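You operate a simulated robot arm through the tools that you are given. There is no shell and no other tool. Be economical: measure what you need, move in short steps, check, and stop when the job is done.

The job below is to be done with a simulated two-armed robot. You get a single attempt, and the scene is never put back.

JOB
Put the short steel fitting with red thread and red nut on the small grey tray. Push the sliding lid of the purple box shut. Open the third drawer from the top of the white cabinet, take the yellow tag from the top of the cream bench and leave it in the inside from the bottom of the third drawer of the white cabinet and shut the drawer again. Put one of the steel plug with red bands from the top of the green bench on top of the blue gauge there. Fetch the green bin from the top of the green bench and set it on the left middle shelf of the cart. Count the steel elbow with green bands on the top of the green bench, then put as many of the steel union with green bands from the top of the green bench on the ledge of the cart. Any order will do.

The check looks at the end state, three seconds after you hand in, the way a careful person would. Anything else that was tipped, shoved, dropped, spilled or broken makes it a failure. Lids that push on must go on centred and level and be pressed home; caps that screw on are set level and turned clockwise until they are tight.

ROBOT AND FRAMES
Two 7-joint arms with fingered hands on one trunk, on a base that drives. Base frame: it is fixed to the floor where the robot stands at the start and does not move with it; the origin is under the middle of the robot, x ahead of it, y to its left, z up; the surface under the hand at the start is at about z = 820. Readings come in mm, degrees, newtons and seconds.
The left shoulder is at the start at [45, 104, 1094], the right one opposite. With the tool pointing down near the work surface each hand reaches from about 260 to 600 mm from the robot's upright axis, wherever it stands, measured 20 degrees to its own side. Places, roughly: blue gauge [-3750, 6750, 1000]; green bin (12x9x6 cm) [-3900, 6500, 900]; inside of the third drawer of the white cabinet [-3600, 700, 500]; ledge of the cart [-3600, 2500, 1000]; left middle shelf of the cart [-3700, 2000, 600]; short steel fitting with red threa (8x3x3 cm) [500, 100, 800]; sliding lid of the purple box [800, 200, 900]; small grey tray (13x9x3 cm) [500, 400, 800]; steel elbow with green bands (6x6x3 cm) [-3900, 5500, 900]; steel plug with red bands (3x3x4 cm) [-3400, 6100, 900]; steel union with green bands (8x4x3 cm) [-3500, 5800, 900]; third drawer of the white cabinet [-3500, 700, 500]; yellow tag (5x2x11 cm) [400, 2900, 900]. Payload 2.4 kg a hand.
The TCP of each hand is the grasp point between the finger pads, 17 mm short of the fingertips. In the tool frame z runs along the fingers and y along their closing line. Largest opening 88 mm; the body of the gripper starts 47 mm behind the TCP. The gripper is a hand of 2 fingers: y runs from the thumb to the fingers, the wrist lies at [0, 0, -165] in the tool frame, and closing takes about 1.5 s.
Orientation is that of the tool frame in the base frame, as a unit quaternion [w, x, y, z]. With the fingers straight down and closing along the base's y, the tool's x points along the base's -x, its y along +y and its z along -z.

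CONTROLS
- The arms move only by the tool apply_moves. It takes "left_commands", "right_commands" or both (then of equal length, played together; a hand with none holds still); each is a list of rows, each a list of 6 numbers: the shift along the tool's x, y, z in mm, then the turn, a rotation vector about the tool's x, y, z in degrees. In form: [[tx, ty, tz, rx, ry, rz], ...]. A call has 1 to 20 rows; each row is the pose to reach, as a shift and turn from the pose commanded when the call began, along the tool's axes at that moment. "left_claw" and "right_claw" are, for a hand that has rows, the closure, from 0 (fully open) to 1 (shut), set as the call begins (left out, the last holds). A row lasts 0.2 s, in which the tool goes at most 50 mm and 8.6 degrees; a call with a longer step from one row to the next is refused whole, and so is a gripper value outside its range. Where a pose cannot be reached the arm comes as near as it can. A force on the tool above 40 N (or 10 N above the force at the start of the call, whichever is more), or a blocked arm, ends the call early, and 0.2 s more pass. Each finger travels about 153 mm/s and halts on what it meets, pressing with about 24 N; the grip force reading is that of the motor and also rises with nothing between the fingers. The clock runs only during rows and for 0.2 s after the last one: add rows that repeat a pose to give the fingers time. It gives the time, the measured TCP pose, the force on the tool (base axes), the opening and the grip force at its end, in the units of the frame above (readings bear some noise), with the torque about the TCP (base axes, N m) and any sound that the robot's microphone picked up, and new pictures: "show" is both (left out), scene, wrist or none (wrist: the cameras of the hands that moved).
- Cameras (640 x 400 px; columns grow to the right, rows downward): "scene" is now at [112.8, 31.3, 1043.1]; the picture's right is [0.37, -0.93, 0.00], its down [0.11, 0.05, -0.99] and it looks along [0.92, 0.37, 0.12] (base axes); focal length 214 px, centre (320, 200). "left" rides on the left gripper at [-50, 3, -63] in its tool frame; the picture's right is [-0.06, -1.00, 0.00], its down [0.78, -0.05, -0.62] and it looks along [0.62, -0.04, 0.79] (tool axes); focal length 275 px, centre (320, 200). "right" rides on the right gripper at [50, 3, -63] in its tool frame; the picture's right is [-0.06, 1.00, 0.00], its down [-0.78, -0.05, -0.62] and it looks along [-0.62, -0.04, 0.79] (tool axes); focal length 275 px, centre (320, 200). There is no depth. A picture from a camera that has moved, and an enlarged one, comes with that camera's place and axes in the base frame and with its lens.
- raise_lower(by): slides the trunk up (or, below 0, down) by that many mm; the arms and the scene camera ride with it, the base frame stays. It gives what a move gives, with no picture.
- base_move(legs): drives the robot by 1 to 6 legs, each [ahead, left, turn to the left] in mm, mm and degrees, along the robot's own axes; the way and the turn of a leg run together, so that a leg with both is an arc; at most 1500 mm and 180 degrees a leg. The arms and the cameras ride along, it lands a little off, and it stops where it bumps. It gives what a move gives, and a new picture of the scene camera.
- move_fingers(finger1, thumb_bend, hand): sets how far each is bent, from 0 (flat) to 1 (curled in); at 0.3 the hand is open as for a grip, at 0.7 the pads meet at the TCP. One left out holds its place. A second passes; each finger stops where it meets its share of the squeeze, and holds until it gets a number again. A gripper value or a shape takes the hand back. It gives what a move gives, with no picture; readings hold the bend of each and the force on the fingers (four entries, about 0 where the hand has none), thumb and palm.
- set_grasp(shape, hand): the hand has 2 fingers and takes this shape, open, in about a second: jaw (thumb against the fingers, like two jaws); tri (thumb and two fingers); tip (a fingertip pinch); poke (one finger out to press); point (the index stretched); flat (the hand flat); cup (the hand cupped); fist (a fist). The gripper value then closes the fingers along that shape, each until it touches; the sizes above hold for jaw. It gives what a move gives, with no picture.
- pan_tilt(pan, tilt): turns the head with the scene camera to pan (to the left, within 60 degrees either way) and tilt (down, from -29 to 69), counted from straight ahead of the robot. It gives what a move gives, and a new picture of the scene camera.
- close_up(camera, box): a new picture of the part [left, top, right, bottom] of that camera's present view, enlarged. It takes no simulated time.
- close_job(): hands the job in; it is judged then, once.

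Go step by step. Nothing tells you exact positions but the pictures and the camera data: compare them with the known pose of the tool, close in by small moves and look again before you grip or let go. The budget is 217 turns and 260 pictures, counting those below and the enlarged ones. Unless the task says otherwise, let go and move clear before handing in, and close with one line.

The tools are called by a JSON object that holds its "name" and its "arguments". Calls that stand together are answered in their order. apply_moves: Moves the arms, as the interface text tells. Its arguments: {"type":"object","properties":{"left_commands":{"type":"array"},"left_claw":{"type":"number"},"right_commands":{"type":"array"},"right_claw":{"type":"number"},"show":{"type":"string","enum":["both","scene","wrist","none"]}},"required":[]} The other tools are called the same way: raise_lower (by) slides the trunk up or down; set_grasp (shape, hand) gives the hand a shape; move_fingers (finger1, thumb_bend, hand) moves the fingers one by one; base_move (legs) drives the base; pan_tilt (pan, tilt) turns the head that bears the scene camera; close_up (camera, box) takes an enlarged picture of a part of a camera's view; close_job () hands the job in.

At the start:

```text
clock: 0.0
left_tcp_pos: [348.8, 350.3, 1066.2]
left_tool_rot: [0.0, 0.0, 1.0, 0.001]
left_wrist_force: [-1.0, -0.2, 0.3]
left_ft_torque: [-0.03, 0.0, -0.02]
left_width: 88.0
left_grip_force: 0.0
left_shape: jaw
left_bend: [0.3, 0.3]
left_finger forces: [0.0, 0.1, 0.0, 0.0, 0.0, 0.0]
right_tcp_pos: [356.9, -13.1, 1084.5]
right_tool_rot: [-0.001, 0.001, 1.0, 0.0]
right_wrist_force: [-0.6, -0.8, 0.3]
right_ft_torque: [0.02, -0.01, 0.03]
right_width: 88.1
right_grip_force: 0.0
right_shape: jaw
right_bend: [0.3, 0.3]
right_finger forces: [0.0, 0.1, 0.0, 0.1, 0.0, 0.1]
trunk travel left (down, up): [-325.0, 525.0]
robot x, y, heading: [-2.0, 0.2, -0.1]
head pan, tilt: [27.4, 10.1]
```

scene: 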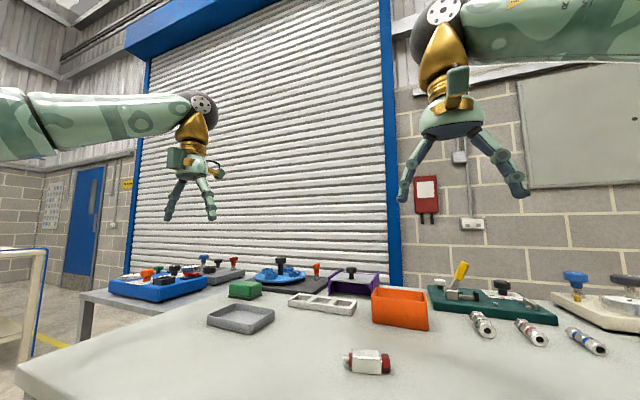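
right: 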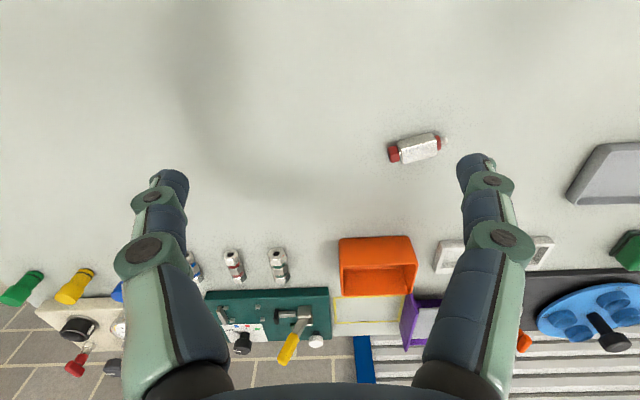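
left: 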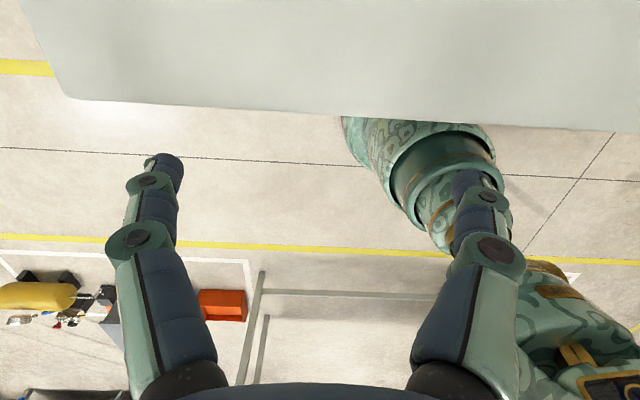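

The red-ended fitting is near [476, 98, 832] and the tray near [535, 402]. I'll zoom in on the bench before moving anything.

{"name": "close_up", "arguments": {"camera": "scene", "box": [200, 230, 440, 380]}}

{"name": "close_up", "arguments": {"camera": "right", "box": [300, 120, 640, 360]}}

```text
2.67 times, centred on (320, 305) of scene
camera zoom: at [112.8, 31.3, 1043.1], right [0.37, -0.93, 0.0], down [0.11, 0.05, -0.99], along [0.92, 0.37, 0.12], focal length 572 px, centre (320, -80)
```

zoom: 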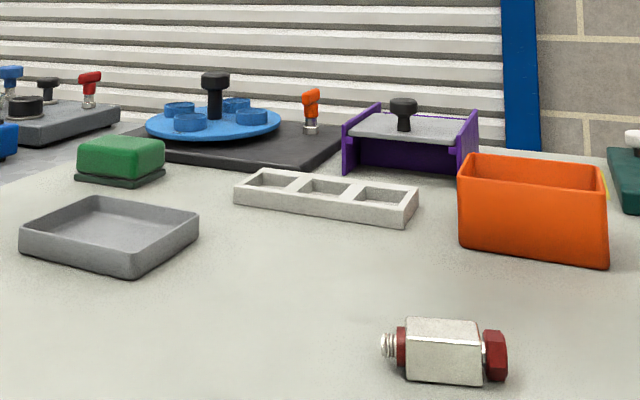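

```text
1.67 times, centred on (470, 240) of right
camera zoom: at [307.5, -9.8, 1146.3], right [0.06, 1.0, 0.0], down [0.78, -0.05, 0.62], along [0.62, -0.04, -0.79], focal length 459 px, centre (70, 133)
```

zoom: 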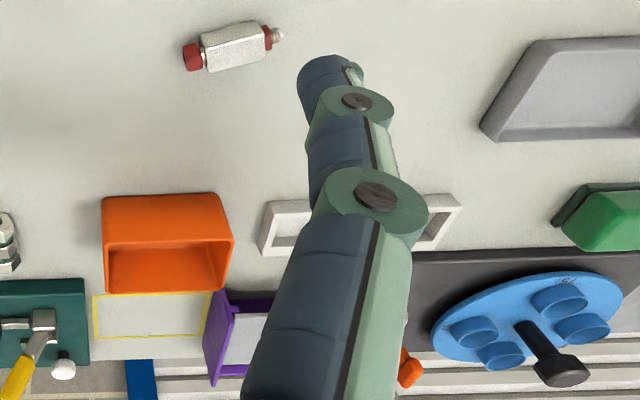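

The fitting's axis runs mostly along y, so the left hand has to close along x. I'll bring it over the fitting and swing the right hand aside.

{"name": "apply_moves", "arguments": {"left_commands": [[-12.7, -25.2, 10.6, 0, 0, 7.74], [-25.4, -50.4, 21.2, 0, 0, 15.48], [-38.1, -75.6, 31.8, 0, 0, 23.2], [-50.8, -100.8, 42.4, 0, 0, 30.96], [-63.5, -126, 53, 0, 0, 38.7], [-76.2, -151.2, 63.6, 0, 0, 46.4], [-88.9, -176.4, 74.2, 0, 0, 54.2], [-101.6, -201.6, 84.8, 0, 0, 61.9], [-114.3, -226.8, 95.4, 0, 0, 69.7], [-127, -252, 106, 0, 0, 77.4], [-127, -252, 106, 0, 0, 77.4]], "right_commands": [[0, -20, 0, 0, 0, 0], [0, -40, 0, 0, 0, 0], [0, -60, 0, 0, 0, 0], [0, -80, 0, 0, 0, 0], [0, -100, 0, 0, 0, 0], [0, -120, 0, 0, 0, 0], [0, -140, 0, 0, 0, 0], [0, -160, 0, 0, 0, 0], [0, -180, 0, 0, 0, 0], [0, -200, 0, 0, 0, 0], [0, -200, 0, 0, 0, 0]]}}

```text
clock: 2.4
left_tcp_pos: [477.9, 98.6, 963.8]
left_tool_rot: [0.002, 0.626, 0.78, 0.002]
left_wrist_force: [-0.5, -0.3, 0.3]
left_ft_torque: [-0.03, -0.01, 0.01]
left_width: 87.8
left_grip_force: 0.1
left_shape: jaw
left_bend: [0.3, 0.3]
left_finger forces: [0.1, 0.0, 0.1, 0.0, 0.1, 0.0]
right_tcp_pos: [357.2, -214.4, 1084.1]
right_tool_rot: [0.0, -0.001, 1.0, 0.0]
right_wrist_force: [0.9, 0.6, 0.2]
right_ft_torque: [0.0, 0.02, 0.01]
right_width: 87.8
right_grip_force: 0.2
right_shape: jaw
right_bend: [0.3, 0.3]
right_finger forces: [0.1, 0.1, 0.0, 0.0, 0.0, 0.0]
trunk travel left (down, up): [-325.0, 525.0]
robot x, y, heading: [-1.9, 1.9, 0.2]
head pan, tilt: [27.4, 10.1]
camera scene: at [111.1, 36.0, 1042.2], right [0.43, -0.9, 0.0], down [0.1, 0.05, -0.99], along [0.9, 0.43, 0.11], focal length 214 px, centre (320, 200)
camera right: at [307.6, -211.4, 1146.5], right [0.06, 1.0, 0.0], down [0.78, -0.05, 0.62], along [0.62, -0.04, -0.79], focal length 275 px, centre (320, 200)
camera left: at [490.9, 50.3, 1027.0], right [-0.96, -0.28, -0.01], down [-0.22, 0.75, 0.62], along [-0.17, 0.6, -0.79], focal length 275 px, centre (320, 200)
```

scene: 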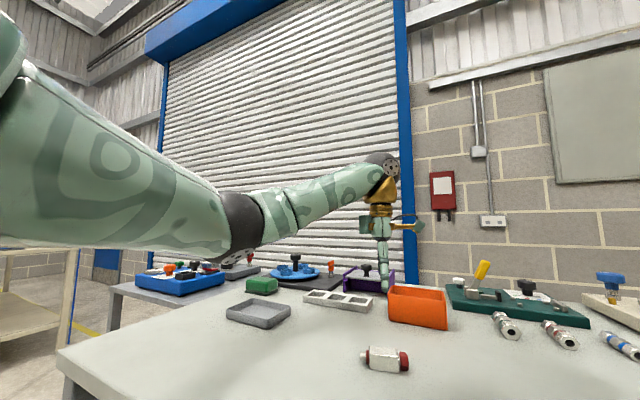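
right: 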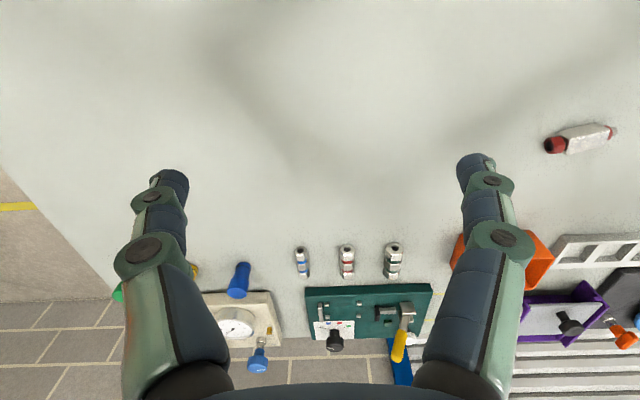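
left: 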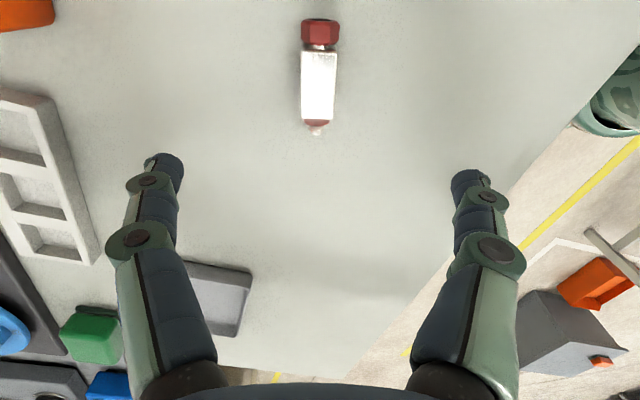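

The hand is lined up over the fitting at [478, 100]. I'll go straight down.

{"name": "apply_moves", "arguments": {"left_commands": [[0, 0, 40, 0, 0, 0], [0, 0, 80, 0, 0, 0], [0, 0, 110, 0, 0, 0], [0, 0, 121, 0, 0, 0], [0, 0, 121, 0, 0, 0]], "show": "wrist"}}

{"name": "apply_moves", "arguments": {"left_commands": [[0, 0, 0, 0, 0, 0], [0, 0, 0, 0, 0, 0], [0, 0, 0, 0, 0, 0], [0, 0, 0, 0, 0, 0], [0, 0, 0, 0, 0, 0], [0, 0, 0, 0, 0, 0]], "left_claw": 1, "show": "none"}}

```text
clock: 3.6
left_tcp_pos: [478.9, 97.7, 843.9]
left_tool_rot: [0.004, 0.625, 0.78, 0.005]
left_wrist_force: [0.4, -0.7, 0.8]
left_ft_torque: [-0.04, 0.0, 0.02]
left_width: 87.9
left_grip_force: 0.0
left_shape: jaw
left_bend: [0.3, 0.3]
left_finger forces: [0.0, 0.1, 0.0, 0.0, 0.0, 0.0]
right_tcp_pos: [357.3, -213.9, 1082.2]
right_tool_rot: [-0.001, 0.0, 1.0, 0.0]
right_wrist_force: [-0.2, 0.0, -0.2]
right_ft_torque: [0.0, 0.01, -0.01]
right_width: 87.9
right_grip_force: 0.0
right_shape: jaw
right_bend: [0.3, 0.3]
right_finger forces: [0.0, 0.0, 0.0, 0.1, 0.1, 0.0]
trunk travel left (down, up): [-325.0, 525.0]
robot x, y, heading: [1.8, 0.5, -0.1]
head pan, tilt: [27.4, 10.1]
camera left: at [491.4, 50.4, 907.3], right [-0.96, -0.28, -0.01], down [-0.23, 0.75, 0.62], along [-0.16, 0.6, -0.79], focal length 275 px, centre (320, 200)
```

left: 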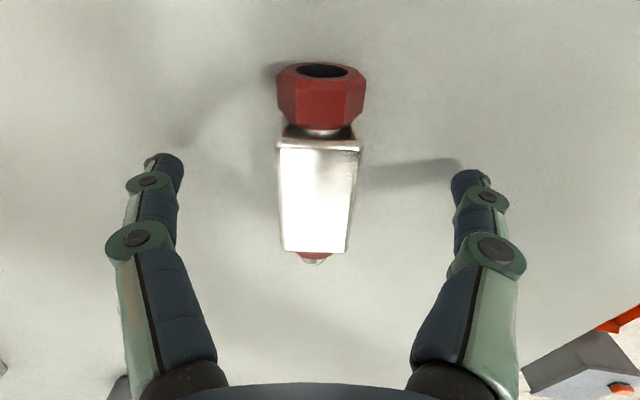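

```text
clock: 5.0
left_tcp_pos: [474.7, 98.3, 840.9]
left_tool_rot: [0.001, 0.626, 0.78, 0.001]
left_wrist_force: [4.0, -0.2, 10.2]
left_ft_torque: [0.03, -0.08, 0.0]
left_width: 18.9
left_grip_force: 24.3
left_shape: jaw
left_bend: [0.73, 0.71]
left_finger forces: [26.3, 0.0, 0.0, 0.1, 22.5, 0.1]
right_tcp_pos: [355.9, -214.8, 1082.8]
right_tool_rot: [0.0, 0.001, 1.0, 0.0]
right_wrist_force: [0.4, -0.3, -0.1]
right_ft_torque: [0.01, -0.03, -0.01]
right_width: 88.1
right_grip_force: 0.1
right_shape: jaw
right_bend: [0.3, 0.3]
right_finger forces: [0.1, 0.0, 0.0, 0.1, 0.1, 0.1]
trunk travel left (down, up): [-325.0, 525.0]
robot x, y, heading: [-0.9, -0.2, -0.1]
head pan, tilt: [27.4, 10.1]
```

Gripped at 19 mm opening. I'll lift it and carry it over the tray, near [518, 385].

{"name": "apply_moves", "arguments": {"left_commands": [[0, 0, -30, 0, 0, 0], [0, 0, -70, 0, 0, 0], [0, 0, -100, 0, 0, 0], [39, 14, -100, 0, 0, 2], [78, 29, -100, 0, 0, 4], [116, 43, -100, 0, 0, 6], [155, 58, -100, 0, 0, 8], [194, 72, -100, 0, 0, 10], [233, 87, -100, 0, 0, 12], [271, 101, -100, 0, 0, 12], [271, 101, -100, 0, 0, 12]]}}

```text
clock: 7.4
left_tcp_pos: [516.1, 386.9, 940.3]
left_tool_rot: [0.001, 0.704, 0.711, 0.001]
left_wrist_force: [0.0, 0.1, -1.7]
left_ft_torque: [0.06, 0.01, 0.02]
left_width: 18.4
left_grip_force: 23.8
left_shape: jaw
left_bend: [0.73, 0.71]
left_finger forces: [22.5, 0.1, 0.0, 0.1, 22.5, 0.1]
right_tcp_pos: [357.9, -214.6, 1084.2]
right_tool_rot: [-0.001, 0.0, 1.0, 0.0]
right_wrist_force: [-1.3, 0.8, -0.2]
right_ft_torque: [-0.02, -0.01, 0.04]
right_width: 87.5
right_grip_force: 0.0
right_shape: jaw
right_bend: [0.3, 0.3]
right_finger forces: [0.0, 0.0, 0.0, 0.0, 0.0, 0.0]
trunk travel left (down, up): [-325.0, 525.0]
robot x, y, heading: [1.7, 1.3, -0.1]
head pan, tilt: [27.4, 10.1]
camera scene: at [115.9, 41.5, 1013.5], right [0.46, -0.89, 0.0], down [-0.18, -0.09, -0.98], along [0.87, 0.45, -0.2], focal length 214 px, centre (320, 200)
camera left: at [519.7, 336.5, 1003.6], right [-1.0, -0.07, 0.0], down [-0.06, 0.78, 0.62], along [-0.04, 0.62, -0.78], focal length 275 px, centre (320, 200)
```

scene: 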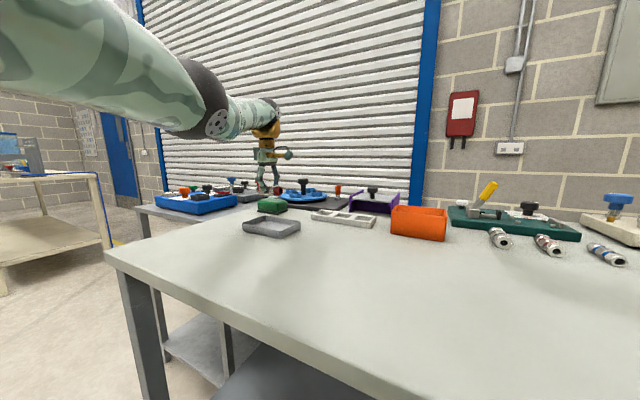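
left: 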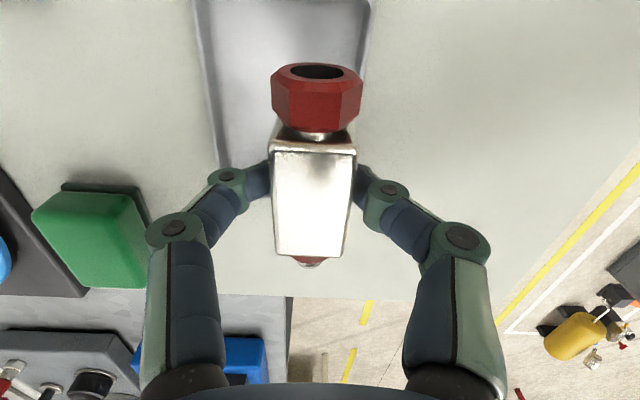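

The wrist view puts the tray's centre at about [537, 403], so I'm correcting by +21 in x and +16 in y and going down partway.

{"name": "apply_moves", "arguments": {"left_commands": [[8, 10, 0, 0, 0, 0], [16, 21, 0, 0, 0, 0], [16, 21, 30, 0, 0, 0], [16, 21, 60, 0, 0, 0], [16, 21, 60, 0, 0, 0]], "show": "wrist"}}

```text
clock: 8.6
left_tcp_pos: [514.8, 395.0, 888.7]
left_tool_rot: [0.0, 0.703, 0.711, 0.0]
left_wrist_force: [0.1, -0.1, -1.4]
left_ft_torque: [0.01, 0.01, 0.01]
left_width: 18.2
left_grip_force: 24.9
left_shape: jaw
left_bend: [0.73, 0.71]
left_finger forces: [22.3, 0.0, 0.1, 0.1, 22.1, 0.0]
left hand out of reach, approached as far as the arm can: row 1, 2, 3, 4, 5
right_tcp_pos: [358.3, -215.0, 1085.0]
right_tool_rot: [0.0, 0.0, 1.0, 0.0]
right_wrist_force: [0.8, 0.1, -0.4]
right_ft_torque: [-0.01, 0.01, 0.04]
right_width: 87.7
right_grip_force: 0.0
right_shape: jaw
right_bend: [0.3, 0.3]
right_finger forces: [0.0, 0.0, 0.1, 0.1, 0.0, 0.0]
trunk travel left (down, up): [-325.0, 525.0]
robot x, y, heading: [-0.7, -0.2, 0.1]
head pan, tilt: [27.4, 10.1]
camera left: at [518.2, 344.5, 952.7], right [-1.0, -0.07, 0.0], down [-0.06, 0.78, 0.62], along [-0.04, 0.62, -0.78], focal length 275 px, centre (320, 200)
```

left: 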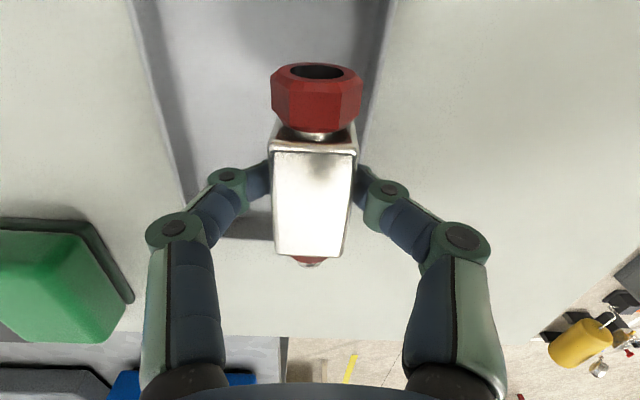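

Out of reach from here. I'll lift, slide the base a little left, and approach again.

{"name": "apply_moves", "arguments": {"left_commands": [[-10, 0, -40, 0, 0, 0], [-20, 0, -80, 0, 0, 0], [-20, 0, -80, 0, 0, 0]], "show": "none"}}

{"name": "base_move", "arguments": {"legs": [[0, 150, 0]]}}

```text
clock: 9.4
left_tcp_pos: [512.1, 373.3, 972.0]
left_tool_rot: [-0.001, 0.703, 0.711, 0.0]
left_wrist_force: [-0.4, 0.3, -1.4]
left_ft_torque: [-0.01, 0.01, 0.02]
left_width: 18.5
left_grip_force: 24.0
left_shape: jaw
left_bend: [0.73, 0.71]
left_finger forces: [22.1, 0.0, 0.0, 0.0, 22.1, 0.0]
right_tcp_pos: [357.4, -214.9, 1083.1]
right_tool_rot: [0.0, -0.001, 1.0, 0.0]
right_wrist_force: [-0.2, -0.2, -0.1]
right_ft_torque: [0.02, -0.02, 0.01]
right_width: 87.8
right_grip_force: 0.2
right_shape: jaw
right_bend: [0.3, 0.3]
right_finger forces: [0.1, 0.0, 0.0, 0.0, 0.1, 0.0]
trunk travel left (down, up): [-325.0, 525.0]
robot x, y, heading: [2.5, 2.1, 0.0]
head pan, tilt: [27.4, 10.1]
```

```text
clock: 10.8
left_tcp_pos: [512.7, 523.9, 971.8]
left_tool_rot: [-0.001, 0.703, 0.711, 0.001]
left_wrist_force: [-0.6, -0.1, -1.3]
left_ft_torque: [0.01, -0.01, 0.0]
left_width: 18.6
left_grip_force: 24.2
left_shape: jaw
left_bend: [0.73, 0.71]
left_finger forces: [22.0, 0.0, 0.1, 0.1, 22.0, 0.0]
right_tcp_pos: [356.7, -64.2, 1084.1]
right_tool_rot: [0.001, -0.001, 1.0, 0.0]
right_wrist_force: [-0.3, -0.1, 1.1]
right_ft_torque: [0.02, -0.04, 0.01]
right_width: 88.1
right_grip_force: 0.1
right_shape: jaw
right_bend: [0.3, 0.3]
right_finger forces: [0.0, 0.0, 0.1, 0.1, 0.0, 0.0]
trunk travel left (down, up): [-325.0, 525.0]
robot x, y, heading: [1.4, 146.9, 0.2]
head pan, tilt: [27.4, 10.1]
camera scene: at [116.3, 191.8, 1013.1], right [0.45, -0.89, 0.0], down [-0.18, -0.09, -0.98], along [0.87, 0.44, -0.21], focal length 214 px, centre (320, 200)
```

scene: 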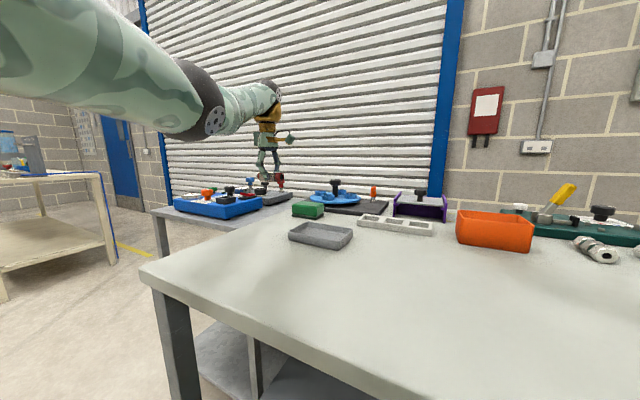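

Reaching for the tray centre again, down to a height of 888.

{"name": "apply_moves", "arguments": {"left_commands": [[-40, 8, 0, 0, 0, 0], [-80, 16, 0, 0, 0, 0], [-121, 23, 0, 0, 0, 0], [-121, 23, 40, 0, 0, 0], [-121, 23, 80, 0, 0, 0], [-121, 23, 80, 0, 0, 0]]}}

```text
clock: 12.2
left_tcp_pos: [535.4, 403.3, 890.0]
left_tool_rot: [-0.001, 0.703, 0.711, 0.0]
left_wrist_force: [0.4, -0.6, -0.8]
left_ft_torque: [0.03, -0.02, -0.01]
left_width: 18.7
left_grip_force: 24.0
left_shape: jaw
left_bend: [0.73, 0.71]
left_finger forces: [22.0, 0.0, 0.1, 0.0, 21.8, 0.0]
right_tcp_pos: [356.6, -64.9, 1085.3]
right_tool_rot: [0.0, -0.001, 1.0, 0.0]
right_wrist_force: [-0.1, 0.2, 0.9]
right_ft_torque: [-0.03, -0.02, 0.06]
right_width: 87.7
right_grip_force: 0.1
right_shape: jaw
right_bend: [0.3, 0.3]
right_finger forces: [0.0, 0.1, 0.0, 0.0, 0.0, 0.0]
trunk travel left (down, up): [-325.0, 525.0]
robot x, y, heading: [-0.6, 149.2, -0.0]
head pan, tilt: [27.4, 10.1]
camera scene: at [112.4, 199.0, 1008.4], right [0.53, -0.85, 0.0], down [-0.22, -0.13, -0.97], along [0.82, 0.51, -0.26], focal length 214 px, centre (320, 200)
camera left: at [538.8, 353.4, 953.3], right [-1.0, -0.07, 0.0], down [-0.06, 0.78, 0.62], along [-0.04, 0.62, -0.79], focal length 275 px, centre (320, 200)
```

scene: 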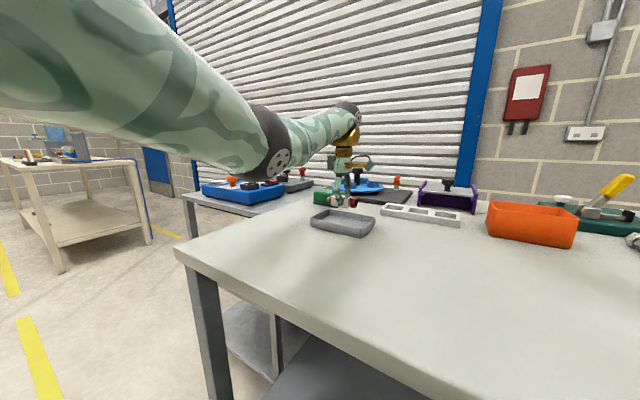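
left: 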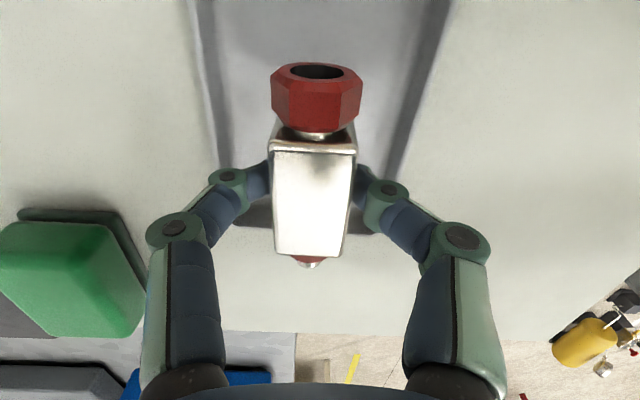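

The fitting is centred over the tray. I'll lower it and open part way.

{"name": "apply_moves", "arguments": {"left_commands": [[0, 0, 20, 0, 0, 0], [0, 0, 36, 0, 0, 0], [0, 0, 43, 0, 0, 0], [0, 0, 43, 0, 0, 0]], "show": "wrist"}}

```text
clock: 13.2
left_tcp_pos: [536.4, 403.0, 848.0]
left_tool_rot: [-0.001, 0.703, 0.711, 0.0]
left_wrist_force: [0.1, 0.1, -1.6]
left_ft_torque: [0.02, -0.01, 0.0]
left_width: 18.4
left_grip_force: 24.0
left_shape: jaw
left_bend: [0.73, 0.71]
left_finger forces: [21.9, 0.0, 0.0, 0.1, 22.0, 0.0]
right_tcp_pos: [356.7, -64.2, 1084.2]
right_tool_rot: [0.0, 0.0, 1.0, 0.0]
right_wrist_force: [0.4, 1.2, -0.6]
right_ft_torque: [0.01, 0.02, 0.04]
right_width: 87.7
right_grip_force: 0.0
right_shape: jaw
right_bend: [0.3, 0.3]
right_finger forces: [0.0, 0.0, 0.1, 0.0, 0.0, 0.0]
trunk travel left (down, up): [-325.0, 525.0]
robot x, y, heading: [0.0, 152.2, -0.2]
head pan, tilt: [27.4, 10.1]
camera left: at [540.3, 353.3, 911.6], right [-1.0, -0.07, 0.0], down [-0.06, 0.78, 0.62], along [-0.04, 0.62, -0.79], focal length 275 px, centre (320, 200)
```

left: 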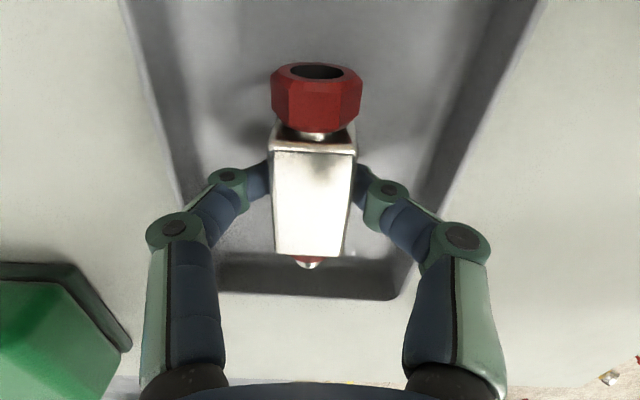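

No contact yet, so I'll ease down a few more millimetres and then release to a partial opening.

{"name": "apply_moves", "arguments": {"left_commands": [[0, 0, 2, 0, 0, 0], [0, 0, 4, 0, 0, 0], [0, 0, 4, 0, 0, 0]], "show": "none"}}

{"name": "apply_moves", "arguments": {"left_commands": [[0, 0, 0, 0, 0, 0], [0, 0, 0, 0, 0, 0], [0, 0, 0, 0, 0, 0], [0, 0, 0, 0, 0, 0]], "left_claw": 0.55, "show": "wrist"}}

```text
clock: 14.0
left_tcp_pos: [536.8, 402.6, 845.9]
left_tool_rot: [0.0, 0.703, 0.711, 0.002]
left_wrist_force: [-0.9, 0.6, 2.7]
left_ft_torque: [-0.01, -0.04, 0.02]
left_width: 18.2
left_grip_force: 23.8
left_shape: jaw
left_bend: [0.74, 0.71]
left_finger forces: [22.5, 0.0, 0.0, 0.0, 22.5, 0.0]
right_tcp_pos: [356.7, -63.5, 1083.9]
right_tool_rot: [0.001, 0.0, 1.0, 0.0]
right_wrist_force: [0.5, 0.1, 0.5]
right_ft_torque: [0.02, 0.01, 0.01]
right_width: 88.1
right_grip_force: 0.0
right_shape: jaw
right_bend: [0.3, 0.3]
right_finger forces: [0.0, 0.1, 0.1, 0.0, 0.1, 0.0]
trunk travel left (down, up): [-325.0, 525.0]
robot x, y, heading: [2.3, 151.3, 0.1]
head pan, tilt: [27.4, 10.1]
```

```text
clock: 15.0
left_tcp_pos: [538.0, 403.7, 844.3]
left_tool_rot: [-0.001, 0.703, 0.711, 0.001]
left_wrist_force: [-0.3, 0.6, 0.9]
left_ft_torque: [0.0, 0.01, -0.05]
left_width: 39.2
left_grip_force: 0.1
left_shape: jaw
left_bend: [0.73, 0.7]
left_finger forces: [0.1, 0.0, 0.2, 0.0, 0.0, 0.0]
right_tcp_pos: [355.4, -63.7, 1083.8]
right_tool_rot: [0.0, 0.0, 1.0, 0.0]
right_wrist_force: [-0.5, -0.5, -0.5]
right_ft_torque: [-0.02, 0.02, 0.02]
right_width: 87.8
right_grip_force: 0.1
right_shape: jaw
right_bend: [0.3, 0.3]
right_finger forces: [0.0, 0.1, 0.0, 0.1, 0.1, 0.1]
trunk travel left (down, up): [-325.0, 525.0]
robot x, y, heading: [1.7, 150.2, 0.2]
head pan, tilt: [27.4, 10.1]
camera left: at [540.6, 353.3, 908.0], right [-1.0, -0.07, 0.0], down [-0.06, 0.78, 0.62], along [-0.04, 0.62, -0.78], focal length 275 px, centre (320, 200)
```

left: 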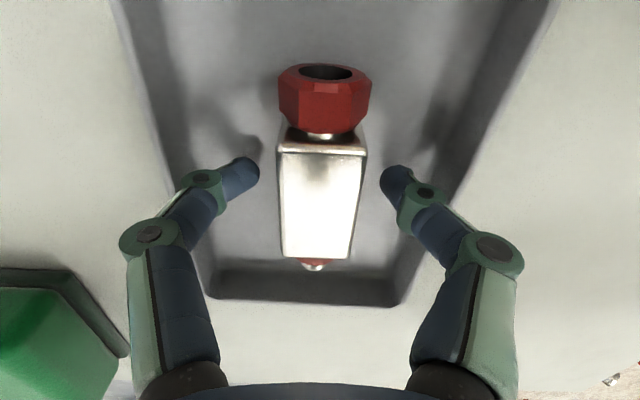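

Released cleanly in the tray. I'll retreat upwards and then raise the trunk for a good look at the purple box.

{"name": "apply_moves", "arguments": {"left_commands": [[0, 0, -50, 0, 0, 0], [0, 0, -100, 0, 0, 0], [0, 0, -150, 0, 0, 0], [40, -30, -180, 0, 0, 0], [80, -60, -200, 0, 0, 0], [120, -100, -200, 0, 0, 0], [130, -140, -200, 0, 0, 0], [130, -140, -200, 0, 0, 0]], "left_claw": 0.5, "show": "none"}}

{"name": "raise_lower", "arguments": {"by": 300}}

{"name": "pan_tilt", "arguments": {"pan": 0, "tilt": 30}}

{"name": "close_up", "arguments": {"camera": "scene", "box": [200, 100, 440, 250]}}

```text
refused: row 4 steps farther than a row can; nothing moved
```

```text
clock: 18.0
left_tcp_pos: [535.9, 402.7, 1153.3]
left_tool_rot: [0.006, 0.703, 0.711, 0.008]
left_wrist_force: [0.1, -0.3, -1.0]
left_ft_torque: [0.0, -0.01, 0.0]
left_width: 39.0
left_grip_force: 0.0
left_shape: jaw
left_bend: [0.73, 0.7]
left_finger forces: [0.0, 0.1, 0.0, 0.1, 0.0, 0.0]
right_tcp_pos: [357.2, -63.1, 1383.8]
right_tool_rot: [0.001, 0.0, 1.0, 0.0]
right_wrist_force: [-0.9, -0.2, 0.1]
right_ft_torque: [0.03, 0.0, 0.0]
right_width: 87.6
right_grip_force: 0.0
right_shape: jaw
right_bend: [0.3, 0.3]
right_finger forces: [0.1, 0.1, 0.0, 0.1, 0.0, 0.0]
trunk travel left (down, up): [-625.0, 225.0]
robot x, y, heading: [1.4, 149.2, -0.1]
head pan, tilt: [27.4, 10.1]
```

```text
clock: 18.9
left_tcp_pos: [536.0, 403.4, 1153.8]
left_tool_rot: [0.007, 0.703, 0.711, 0.008]
left_wrist_force: [0.4, 0.0, 0.5]
left_ft_torque: [0.0, 0.0, -0.03]
left_width: 39.3
left_grip_force: 0.0
left_shape: jaw
left_bend: [0.73, 0.7]
left_finger forces: [0.0, 0.1, 0.1, 0.1, 0.1, 0.0]
right_tcp_pos: [356.7, -63.7, 1384.2]
right_tool_rot: [0.0, 0.0, 1.0, 0.0]
right_wrist_force: [-0.9, 0.5, 0.2]
right_ft_torque: [0.01, 0.03, 0.03]
right_width: 88.0
right_grip_force: 0.0
right_shape: jaw
right_bend: [0.3, 0.3]
right_finger forces: [0.0, 0.0, 0.0, 0.0, 0.0, 0.1]
trunk travel left (down, up): [-625.0, 225.0]
robot x, y, heading: [1.6, 150.9, -0.2]
head pan, tilt: [0.0, 30.0]
camera scene: at [117.8, 149.8, 1285.5], right [0.0, -1.0, 0.0], down [-0.5, 0.0, -0.87], along [0.87, 0.0, -0.5], focal length 214 px, centre (320, 200)
```

scene: 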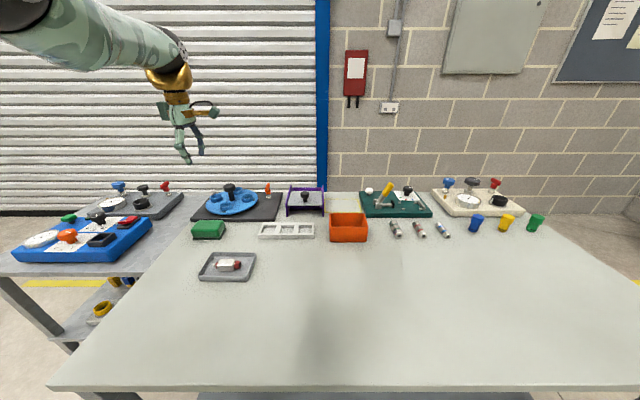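

```text
2.67 times, centred on (320, 175) of scene
camera zoom: at [117.8, 149.8, 1285.5], right [0.0, -1.0, 0.0], down [-0.5, 0.0, -0.87], along [0.87, 0.0, -0.5], focal length 572 px, centre (320, 267)
```

zoom: 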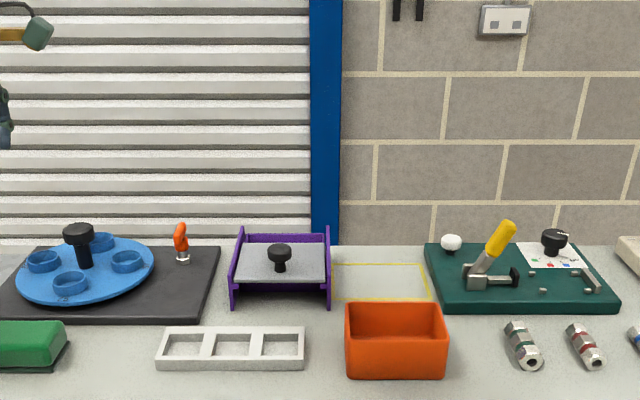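

{"name": "close_up", "arguments": {"camera": "scene", "box": [280, 180, 330, 220]}}

```text
10.00 times, centred on (305, 200) of scene
camera zoom: at [117.8, 149.8, 1285.5], right [0.0, -1.0, 0.0], down [-0.5, 0.0, -0.87], along [0.87, 0.0, -0.5], focal length 2145 px, centre (470, 200)
```

zoom: 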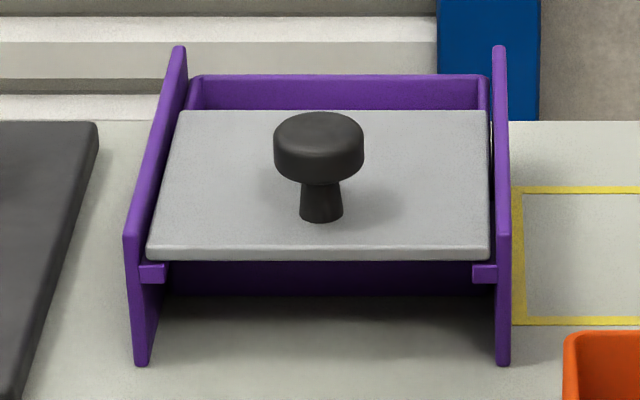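

The lid (knob near [838, 208, 890]) sits about 25 mm short of the back wall, so it shuts by pushing away from me. Next I'll level the left wrist and check how much room the base has in front.

{"name": "apply_moves", "arguments": {"left_commands": [[0, -10, 0, 0, 0, -8.1], [0, -20, 0, 0, 0, -16.2], [0, -30, 0, 0, 0, -24.3], [0, -40, 0, 0, 0, -32.4], [0, -50, 0, 0, 0, -40.5], [0, -60, 0, 0, 0, -48.6], [0, -70, 0, 0, 0, -56.7], [0, -80, 0, 0, 0, -64.8], [0, -90, 0, 0, 0, -72.9], [0, -100, 0, 0, 0, -81], [0, -110, 0, 0, 0, -89.2], [0, -110, 0, 0, 0, -89.2]], "left_claw": 1, "show": "none"}}

{"name": "pan_tilt", "arguments": {"pan": 0, "tilt": 69}}

```text
clock: 21.5
left_tcp_pos: [425.5, 400.5, 1152.0]
left_tool_rot: [0.01, 0.002, 1.0, 0.002]
left_wrist_force: [-0.2, 0.1, 0.5]
left_ft_torque: [0.04, -0.01, 0.01]
left_width: 0.0
left_grip_force: 24.3
left_shape: jaw
left_bend: [0.55, 0.66]
left_finger forces: [0.0, 0.0, 0.0, 0.1, 0.0, 0.0]
right_tcp_pos: [357.3, -65.2, 1384.9]
right_tool_rot: [0.001, 0.0, 1.0, 0.0]
right_wrist_force: [-0.8, 0.0, -0.5]
right_ft_torque: [0.02, 0.0, 0.01]
right_width: 88.1
right_grip_force: 0.1
right_shape: jaw
right_bend: [0.3, 0.3]
right_finger forces: [0.0, 0.0, 0.0, 0.0, 0.1, 0.1]
trunk travel left (down, up): [-625.0, 225.0]
robot x, y, heading: [1.5, 147.8, 0.2]
head pan, tilt: [0.0, 30.0]
```

```text
clock: 22.6
left_tcp_pos: [427.0, 401.0, 1152.2]
left_tool_rot: [0.01, 0.002, 1.0, 0.0]
left_wrist_force: [0.6, -0.1, -0.4]
left_ft_torque: [0.01, 0.02, 0.0]
left_width: 0.0
left_grip_force: 24.0
left_shape: jaw
left_bend: [0.55, 0.66]
left_finger forces: [0.0, 0.0, 0.0, 0.0, 0.0, 0.1]
right_tcp_pos: [355.2, -64.4, 1384.4]
right_tool_rot: [0.001, 0.0, 1.0, 0.0]
right_wrist_force: [0.0, 0.3, 0.5]
right_ft_torque: [-0.01, -0.02, 0.0]
right_width: 87.9
right_grip_force: 0.0
right_shape: jaw
right_bend: [0.3, 0.3]
right_finger forces: [0.1, 0.0, 0.0, 0.0, 0.0, 0.0]
trunk travel left (down, up): [-625.0, 225.0]
robot x, y, heading: [2.5, 150.7, -0.1]
head pan, tilt: [0.0, 68.8]
camera scene: at [83.2, 149.8, 1234.0], right [0.0, -1.0, 0.0], down [-0.93, 0.0, -0.36], along [0.36, 0.0, -0.93], focal length 214 px, centre (320, 200)
```

scene: 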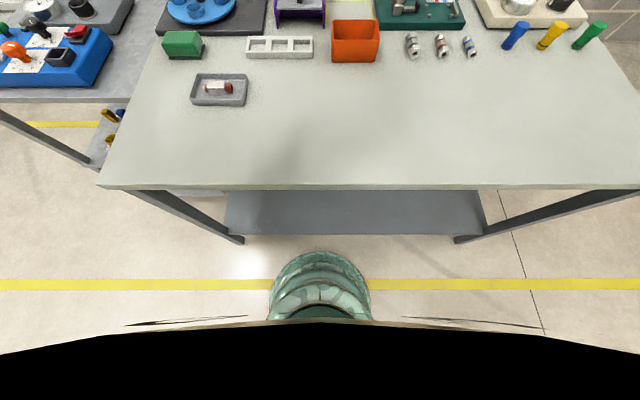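

The base front is around x≈240 and the bench's shelf starts at about 300, so I can go only some 40 mm ahead. Turning right about 60° brings the left shoulder forward, which gives enough reach.

{"name": "base_move", "arguments": {"legs": [[38, 45, 0], [0, 0, -60]]}}

```text
clock: 26.2
left_tcp_pos: [467.5, -50.0, 1151.9]
left_tool_rot: [0.008, 0.502, 0.865, -0.005]
left_wrist_force: [0.1, 0.0, -0.4]
left_ft_torque: [0.01, -0.02, -0.02]
left_width: 0.0
left_grip_force: 23.7
left_shape: jaw
left_bend: [0.55, 0.66]
left_finger forces: [0.0, 0.1, 0.1, 0.0, 0.0, 0.0]
right_tcp_pos: [29.7, -221.5, 1384.1]
right_tool_rot: [0.0, 0.5, 0.866, 0.0]
right_wrist_force: [-0.5, -0.6, -0.2]
right_ft_torque: [0.0, 0.04, 0.0]
right_width: 87.9
right_grip_force: 0.1
right_shape: jaw
right_bend: [0.3, 0.3]
right_finger forces: [0.0, 0.0, 0.0, 0.1, 0.0, 0.0]
trunk travel left (down, up): [-625.0, 225.0]
robot x, y, heading: [38.6, 195.4, -60.3]
head pan, tilt: [0.0, 68.8]
camera scene: at [79.8, 121.9, 1234.0], right [-0.87, -0.5, 0.0], down [-0.46, 0.81, -0.36], along [0.18, -0.31, -0.93], focal length 214 px, centre (320, 200)
```

scene: 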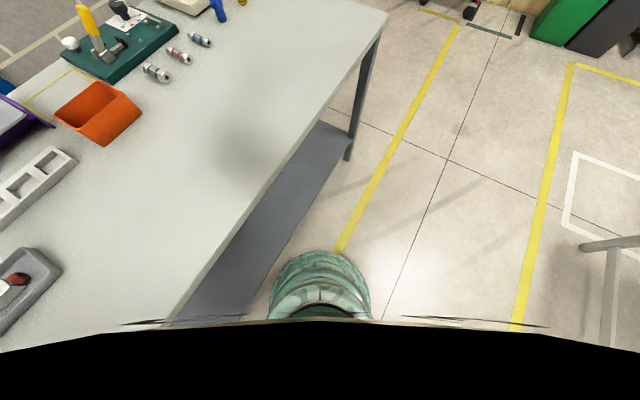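

Now I'll square the left hand to the world axes and bring it towards y=208.

{"name": "apply_moves", "arguments": {"left_commands": [[26, 19.5, -6, 0, 0, -7.5], [52, 39, -12, 0, 0, -15], [78, 58.5, -18, 0, 0, -22.5], [104, 78, -25, 0, 0, -30], [130, 97.5, -31, 0, 0, -37.5], [156, 117, -37, 0, 0, -45], [182, 136.5, -43, 0, 0, -52.5], [208, 156, -50, 0, 0, -60], [208, 156, -50, 0, 0, -60]], "show": "none"}}

{"name": "apply_moves", "arguments": {"left_commands": [[0, 0, -8, 0, -7.8, 0], [0, 0, -16, 0, -15.6, 0], [0, 0, -24, 0, -23.4, 0], [0, 0, -32, 0, -31.2, 0], [0, 0, -40, 0, -39, 0], [0, 0, -50, 0, -46.8, 0], [-20, 0, -60, 0, -54.6, 0], [-40, 0, -70, 0, -62.4, 0], [-60, 0, -80, 0, -70, 0], [-60, 0, -80, 0, -70, 0]], "show": "wrist"}}

```text
clock: 28.2
left_tcp_pos: [500.4, 209.2, 1199.2]
left_tool_rot: [0.006, 0.001, 1.0, -0.008]
left_wrist_force: [-0.6, -0.8, -0.3]
left_ft_torque: [-0.01, -0.05, 0.0]
left_width: 0.1
left_grip_force: 23.2
left_shape: jaw
left_bend: [0.55, 0.66]
left_finger forces: [0.0, 0.0, 0.0, 0.0, 0.1, 0.0]
right_tcp_pos: [30.4, -221.8, 1383.7]
right_tool_rot: [0.0, 0.501, 0.866, 0.0]
right_wrist_force: [0.2, 0.8, 0.5]
right_ft_torque: [0.01, 0.0, 0.02]
right_width: 87.6
right_grip_force: 0.1
right_shape: jaw
right_bend: [0.3, 0.3]
right_finger forces: [0.0, 0.0, 0.0, 0.0, 0.0, 0.0]
trunk travel left (down, up): [-625.0, 225.0]
robot x, y, heading: [37.0, 193.7, -60.1]
head pan, tilt: [0.0, 68.8]
```

```text
clock: 30.4
left_tcp_pos: [557.4, 210.3, 1278.6]
left_tool_rot: [0.578, -0.003, 0.816, -0.007]
left_wrist_force: [0.1, 0.6, 0.3]
left_ft_torque: [0.01, 0.02, 0.01]
left_width: 0.0
left_grip_force: 24.2
left_shape: jaw
left_bend: [0.55, 0.66]
left_finger forces: [0.1, 0.0, 0.1, 0.0, 0.1, 0.0]
left hand out of reach, approached as far as the arm can: row 5, 6, 7, 8
right_tcp_pos: [29.2, -221.3, 1385.4]
right_tool_rot: [-0.001, 0.501, 0.866, 0.0]
right_wrist_force: [-0.6, 0.4, 0.5]
right_ft_torque: [0.0, -0.04, -0.01]
right_width: 88.0
right_grip_force: 0.1
right_shape: jaw
right_bend: [0.3, 0.3]
right_finger forces: [0.0, 0.0, 0.0, 0.1, 0.0, 0.0]
trunk travel left (down, up): [-625.0, 225.0]
robot x, y, heading: [35.7, 194.7, -60.4]
head pan, tilt: [0.0, 68.8]
camera left: at [515.0, 214.0, 1346.0], right [0.01, -1.0, 0.07], down [-0.84, -0.05, -0.54], along [0.54, -0.05, -0.84], focal length 275 px, centre (320, 200)
```

left: 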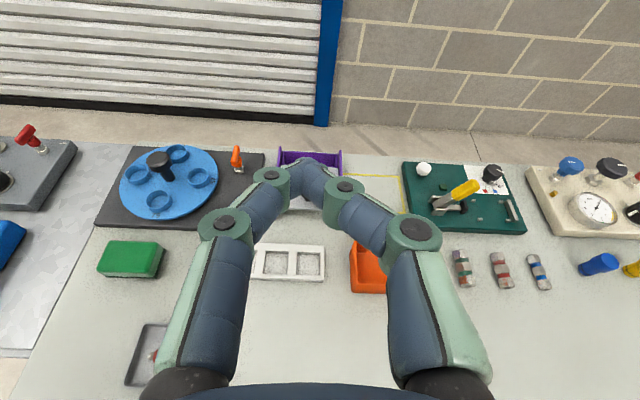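

The view is clear. I'll extend towards the box while still high, then lower the trunk.

{"name": "apply_moves", "arguments": {"left_commands": [[-15.2, -2, 43.1, 0, 0, 0], [-30.4, -2, 86.3, 0, 0, 0], [-45.6, -2, 129.4, 0, 0, 0], [-60.8, -2, 172.6, 0, 0, 0], [-60.8, -2, 172.6, 0, 0, 0]], "show": "none"}}

{"name": "raise_lower", "arguments": {"by": -360}}

{"name": "apply_moves", "arguments": {"left_commands": [[0, 0, 0, 0, 0, 0]], "show": "wrist"}}

{"name": "pan_tilt", "arguments": {"pan": 60, "tilt": 20}}

```text
clock: 31.6
left_tcp_pos: [740.2, 207.7, 1278.6]
left_tool_rot: [0.578, -0.003, 0.816, -0.007]
left_wrist_force: [0.9, 0.9, -0.3]
left_ft_torque: [0.01, -0.01, 0.05]
left_width: 0.0
left_grip_force: 23.9
left_shape: jaw
left_bend: [0.55, 0.66]
left_finger forces: [0.0, 0.0, 0.0, 0.0, 0.0, 0.0]
right_tcp_pos: [29.3, -221.6, 1384.4]
right_tool_rot: [0.0, 0.5, 0.866, -0.001]
right_wrist_force: [0.3, -0.6, 0.7]
right_ft_torque: [0.02, 0.01, 0.0]
right_width: 87.9
right_grip_force: 0.1
right_shape: jaw
right_bend: [0.3, 0.3]
right_finger forces: [0.0, 0.0, 0.0, 0.0, 0.0, 0.0]
trunk travel left (down, up): [-625.0, 225.0]
robot x, y, heading: [38.1, 195.3, -60.1]
head pan, tilt: [0.0, 68.8]
```

```text
clock: 35.1
left_tcp_pos: [780.8, 262.8, 929.9]
left_tool_rot: [0.596, -0.042, 0.802, -0.007]
left_wrist_force: [0.1, -0.1, 0.6]
left_ft_torque: [-0.01, -0.02, 0.03]
left_width: 0.1
left_grip_force: 24.0
left_shape: jaw
left_bend: [0.55, 0.66]
left_finger forces: [0.1, 0.0, 0.0, 0.0, 0.0, 0.1]
right_tcp_pos: [89.6, -195.7, 1029.7]
right_tool_rot: [-0.005, 0.487, 0.873, -0.021]
right_wrist_force: [-0.8, -0.2, -0.6]
right_ft_torque: [0.03, -0.07, 0.01]
right_width: 88.0
right_grip_force: 0.2
right_shape: jaw
right_bend: [0.3, 0.3]
right_finger forces: [0.1, 0.0, 0.0, 0.0, 0.1, 0.0]
trunk travel left (down, up): [-267.0, 583.0]
robot x, y, heading: [58.8, 198.0, -58.3]
head pan, tilt: [0.0, 68.8]
stopped: the arm was blocked; the commanded pose is now the measured one
```

```text
clock: 35.4
left_tcp_pos: [804.3, 274.9, 908.4]
left_tool_rot: [0.584, -0.044, 0.811, -0.016]
left_wrist_force: [0.0, 0.0, 0.4]
left_ft_torque: [-0.01, 0.04, -0.03]
left_width: 0.0
left_grip_force: 23.7
left_shape: jaw
left_bend: [0.55, 0.66]
left_finger forces: [0.0, 0.1, 0.0, 0.0, 0.0, 0.1]
right_tcp_pos: [113.5, -179.3, 1035.1]
right_tool_rot: [-0.011, 0.487, 0.873, -0.035]
right_wrist_force: [-0.4, 0.3, 1.0]
right_ft_torque: [-0.01, -0.06, 0.03]
right_width: 87.9
right_grip_force: 0.0
right_shape: jaw
right_bend: [0.3, 0.3]
right_finger forces: [0.1, 0.0, 0.1, 0.0, 0.0, 0.1]
trunk travel left (down, up): [-267.0, 583.0]
robot x, y, heading: [58.2, 194.8, -58.8]
head pan, tilt: [0.0, 68.8]
stopped in row 1 (left hand): the arm was blocked; the commanded pose is now the measured one
camera left: at [760.1, 281.1, 975.7], right [0.07, -0.99, 0.14], down [-0.83, -0.13, -0.54], along [0.55, -0.08, -0.83], focal length 275 px, centre (320, 200)
```

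left: 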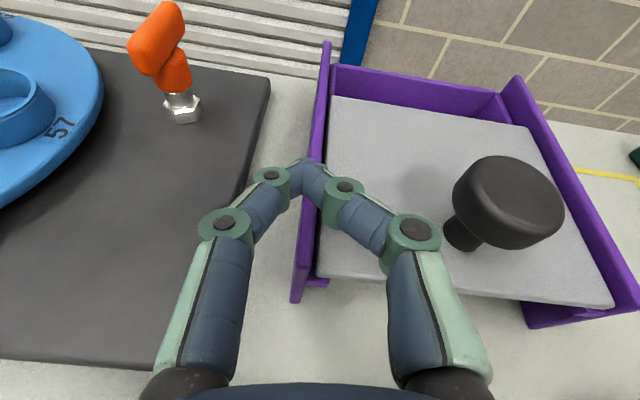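

```text
clock: 36.7
left_tcp_pos: [798.1, 280.8, 920.7]
left_tool_rot: [0.587, -0.049, 0.808, -0.012]
left_wrist_force: [-0.1, -0.8, 0.0]
left_ft_torque: [0.01, 0.02, 0.0]
left_width: 0.0
left_grip_force: 24.0
left_shape: jaw
left_bend: [0.55, 0.66]
left_finger forces: [0.0, 0.0, 0.0, 0.0, 0.1, 0.1]
right_tcp_pos: [109.9, -184.0, 1035.5]
right_tool_rot: [-0.009, 0.483, 0.875, -0.03]
right_wrist_force: [0.2, -0.4, 0.1]
right_ft_torque: [-0.02, 0.0, -0.03]
right_width: 87.8
right_grip_force: 0.1
right_shape: jaw
right_bend: [0.3, 0.3]
right_finger forces: [0.0, 0.0, 0.0, 0.1, 0.0, 0.0]
trunk travel left (down, up): [-267.0, 583.0]
robot x, y, heading: [61.9, 195.2, -57.4]
head pan, tilt: [60.0, 20.0]
camera scene: at [154.9, 165.6, 945.9], right [0.04, -1.0, 0.0], down [-0.32, -0.01, -0.95], along [0.95, 0.04, -0.32], focal length 214 px, centre (320, 200)
```

scene: 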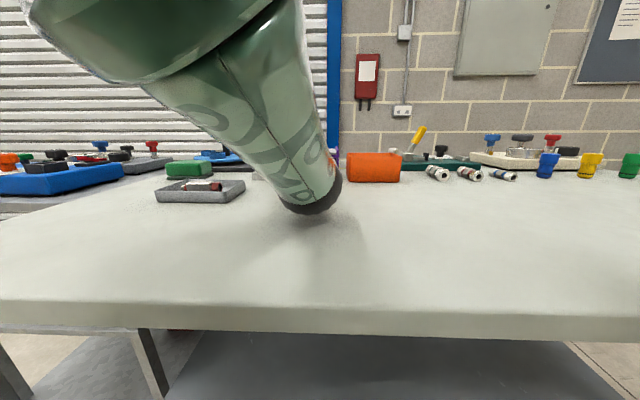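

The elbow has come down onto the bench. I'm raising the trunk straight away and re-checking.

{"name": "raise_lower", "arguments": {"by": 130}}

{"name": "apply_moves", "arguments": {"left_commands": [[0, 0, 0, 0, 0, 0]]}}

```text
clock: 38.3
left_tcp_pos: [808.4, 270.2, 1029.1]
left_tool_rot: [0.577, -0.04, 0.816, -0.014]
left_wrist_force: [0.8, -0.2, 0.0]
left_ft_torque: [0.02, 0.04, 0.03]
left_width: 0.1
left_grip_force: 24.1
left_shape: jaw
left_bend: [0.55, 0.66]
left_finger forces: [0.0, 0.0, 0.0, 0.0, 0.0, 0.1]
right_tcp_pos: [118.6, -184.8, 1162.1]
right_tool_rot: [-0.014, 0.486, 0.873, -0.033]
right_wrist_force: [0.1, -0.7, 1.2]
right_ft_torque: [0.0, -0.04, -0.01]
right_width: 88.1
right_grip_force: 0.1
right_shape: jaw
right_bend: [0.3, 0.3]
right_finger forces: [0.0, 0.1, 0.0, 0.0, 0.0, 0.0]
trunk travel left (down, up): [-397.0, 453.0]
robot x, y, heading: [60.7, 197.4, -58.3]
head pan, tilt: [60.0, 20.0]
```

```text
clock: 38.7
left_tcp_pos: [808.1, 269.4, 1028.9]
left_tool_rot: [0.577, -0.041, 0.816, -0.013]
left_wrist_force: [0.1, -0.1, -1.0]
left_ft_torque: [0.0, 0.04, 0.01]
left_width: 0.2
left_grip_force: 23.9
left_shape: jaw
left_bend: [0.55, 0.66]
left_finger forces: [0.0, 0.0, 0.1, 0.0, 0.0, 0.0]
right_tcp_pos: [118.7, -184.7, 1160.7]
right_tool_rot: [-0.015, 0.487, 0.873, -0.032]
right_wrist_force: [0.1, 0.4, -0.7]
right_ft_torque: [0.05, 0.0, -0.02]
right_width: 88.0
right_grip_force: 0.1
right_shape: jaw
right_bend: [0.3, 0.3]
right_finger forces: [0.0, 0.0, 0.0, 0.1, 0.0, 0.1]
trunk travel left (down, up): [-397.0, 453.0]
robot x, y, heading: [60.3, 196.5, -58.0]
head pan, tilt: [60.0, 20.0]
camera scene: at [170.1, 171.7, 1072.5], right [0.03, -1.0, 0.0], down [-0.34, -0.01, -0.94], along [0.94, 0.03, -0.34], focal length 214 px, centre (320, 200)
camera left: at [765.5, 275.5, 1096.5], right [0.07, -0.99, 0.13], down [-0.84, -0.13, -0.53], along [0.54, -0.07, -0.84], focal length 275 px, centre (320, 200)
```

scene: 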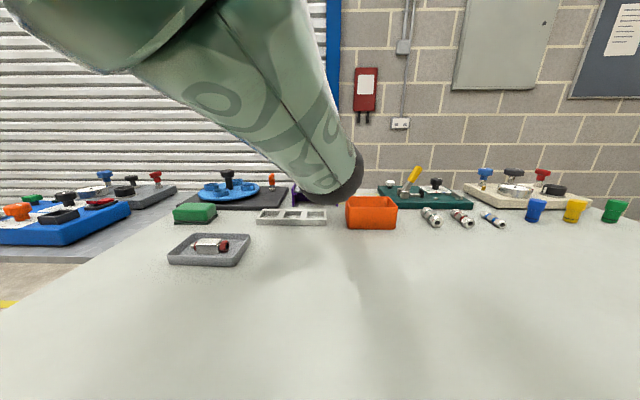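
left: 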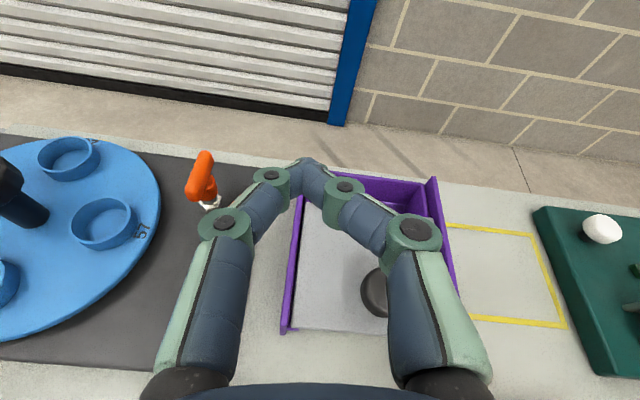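

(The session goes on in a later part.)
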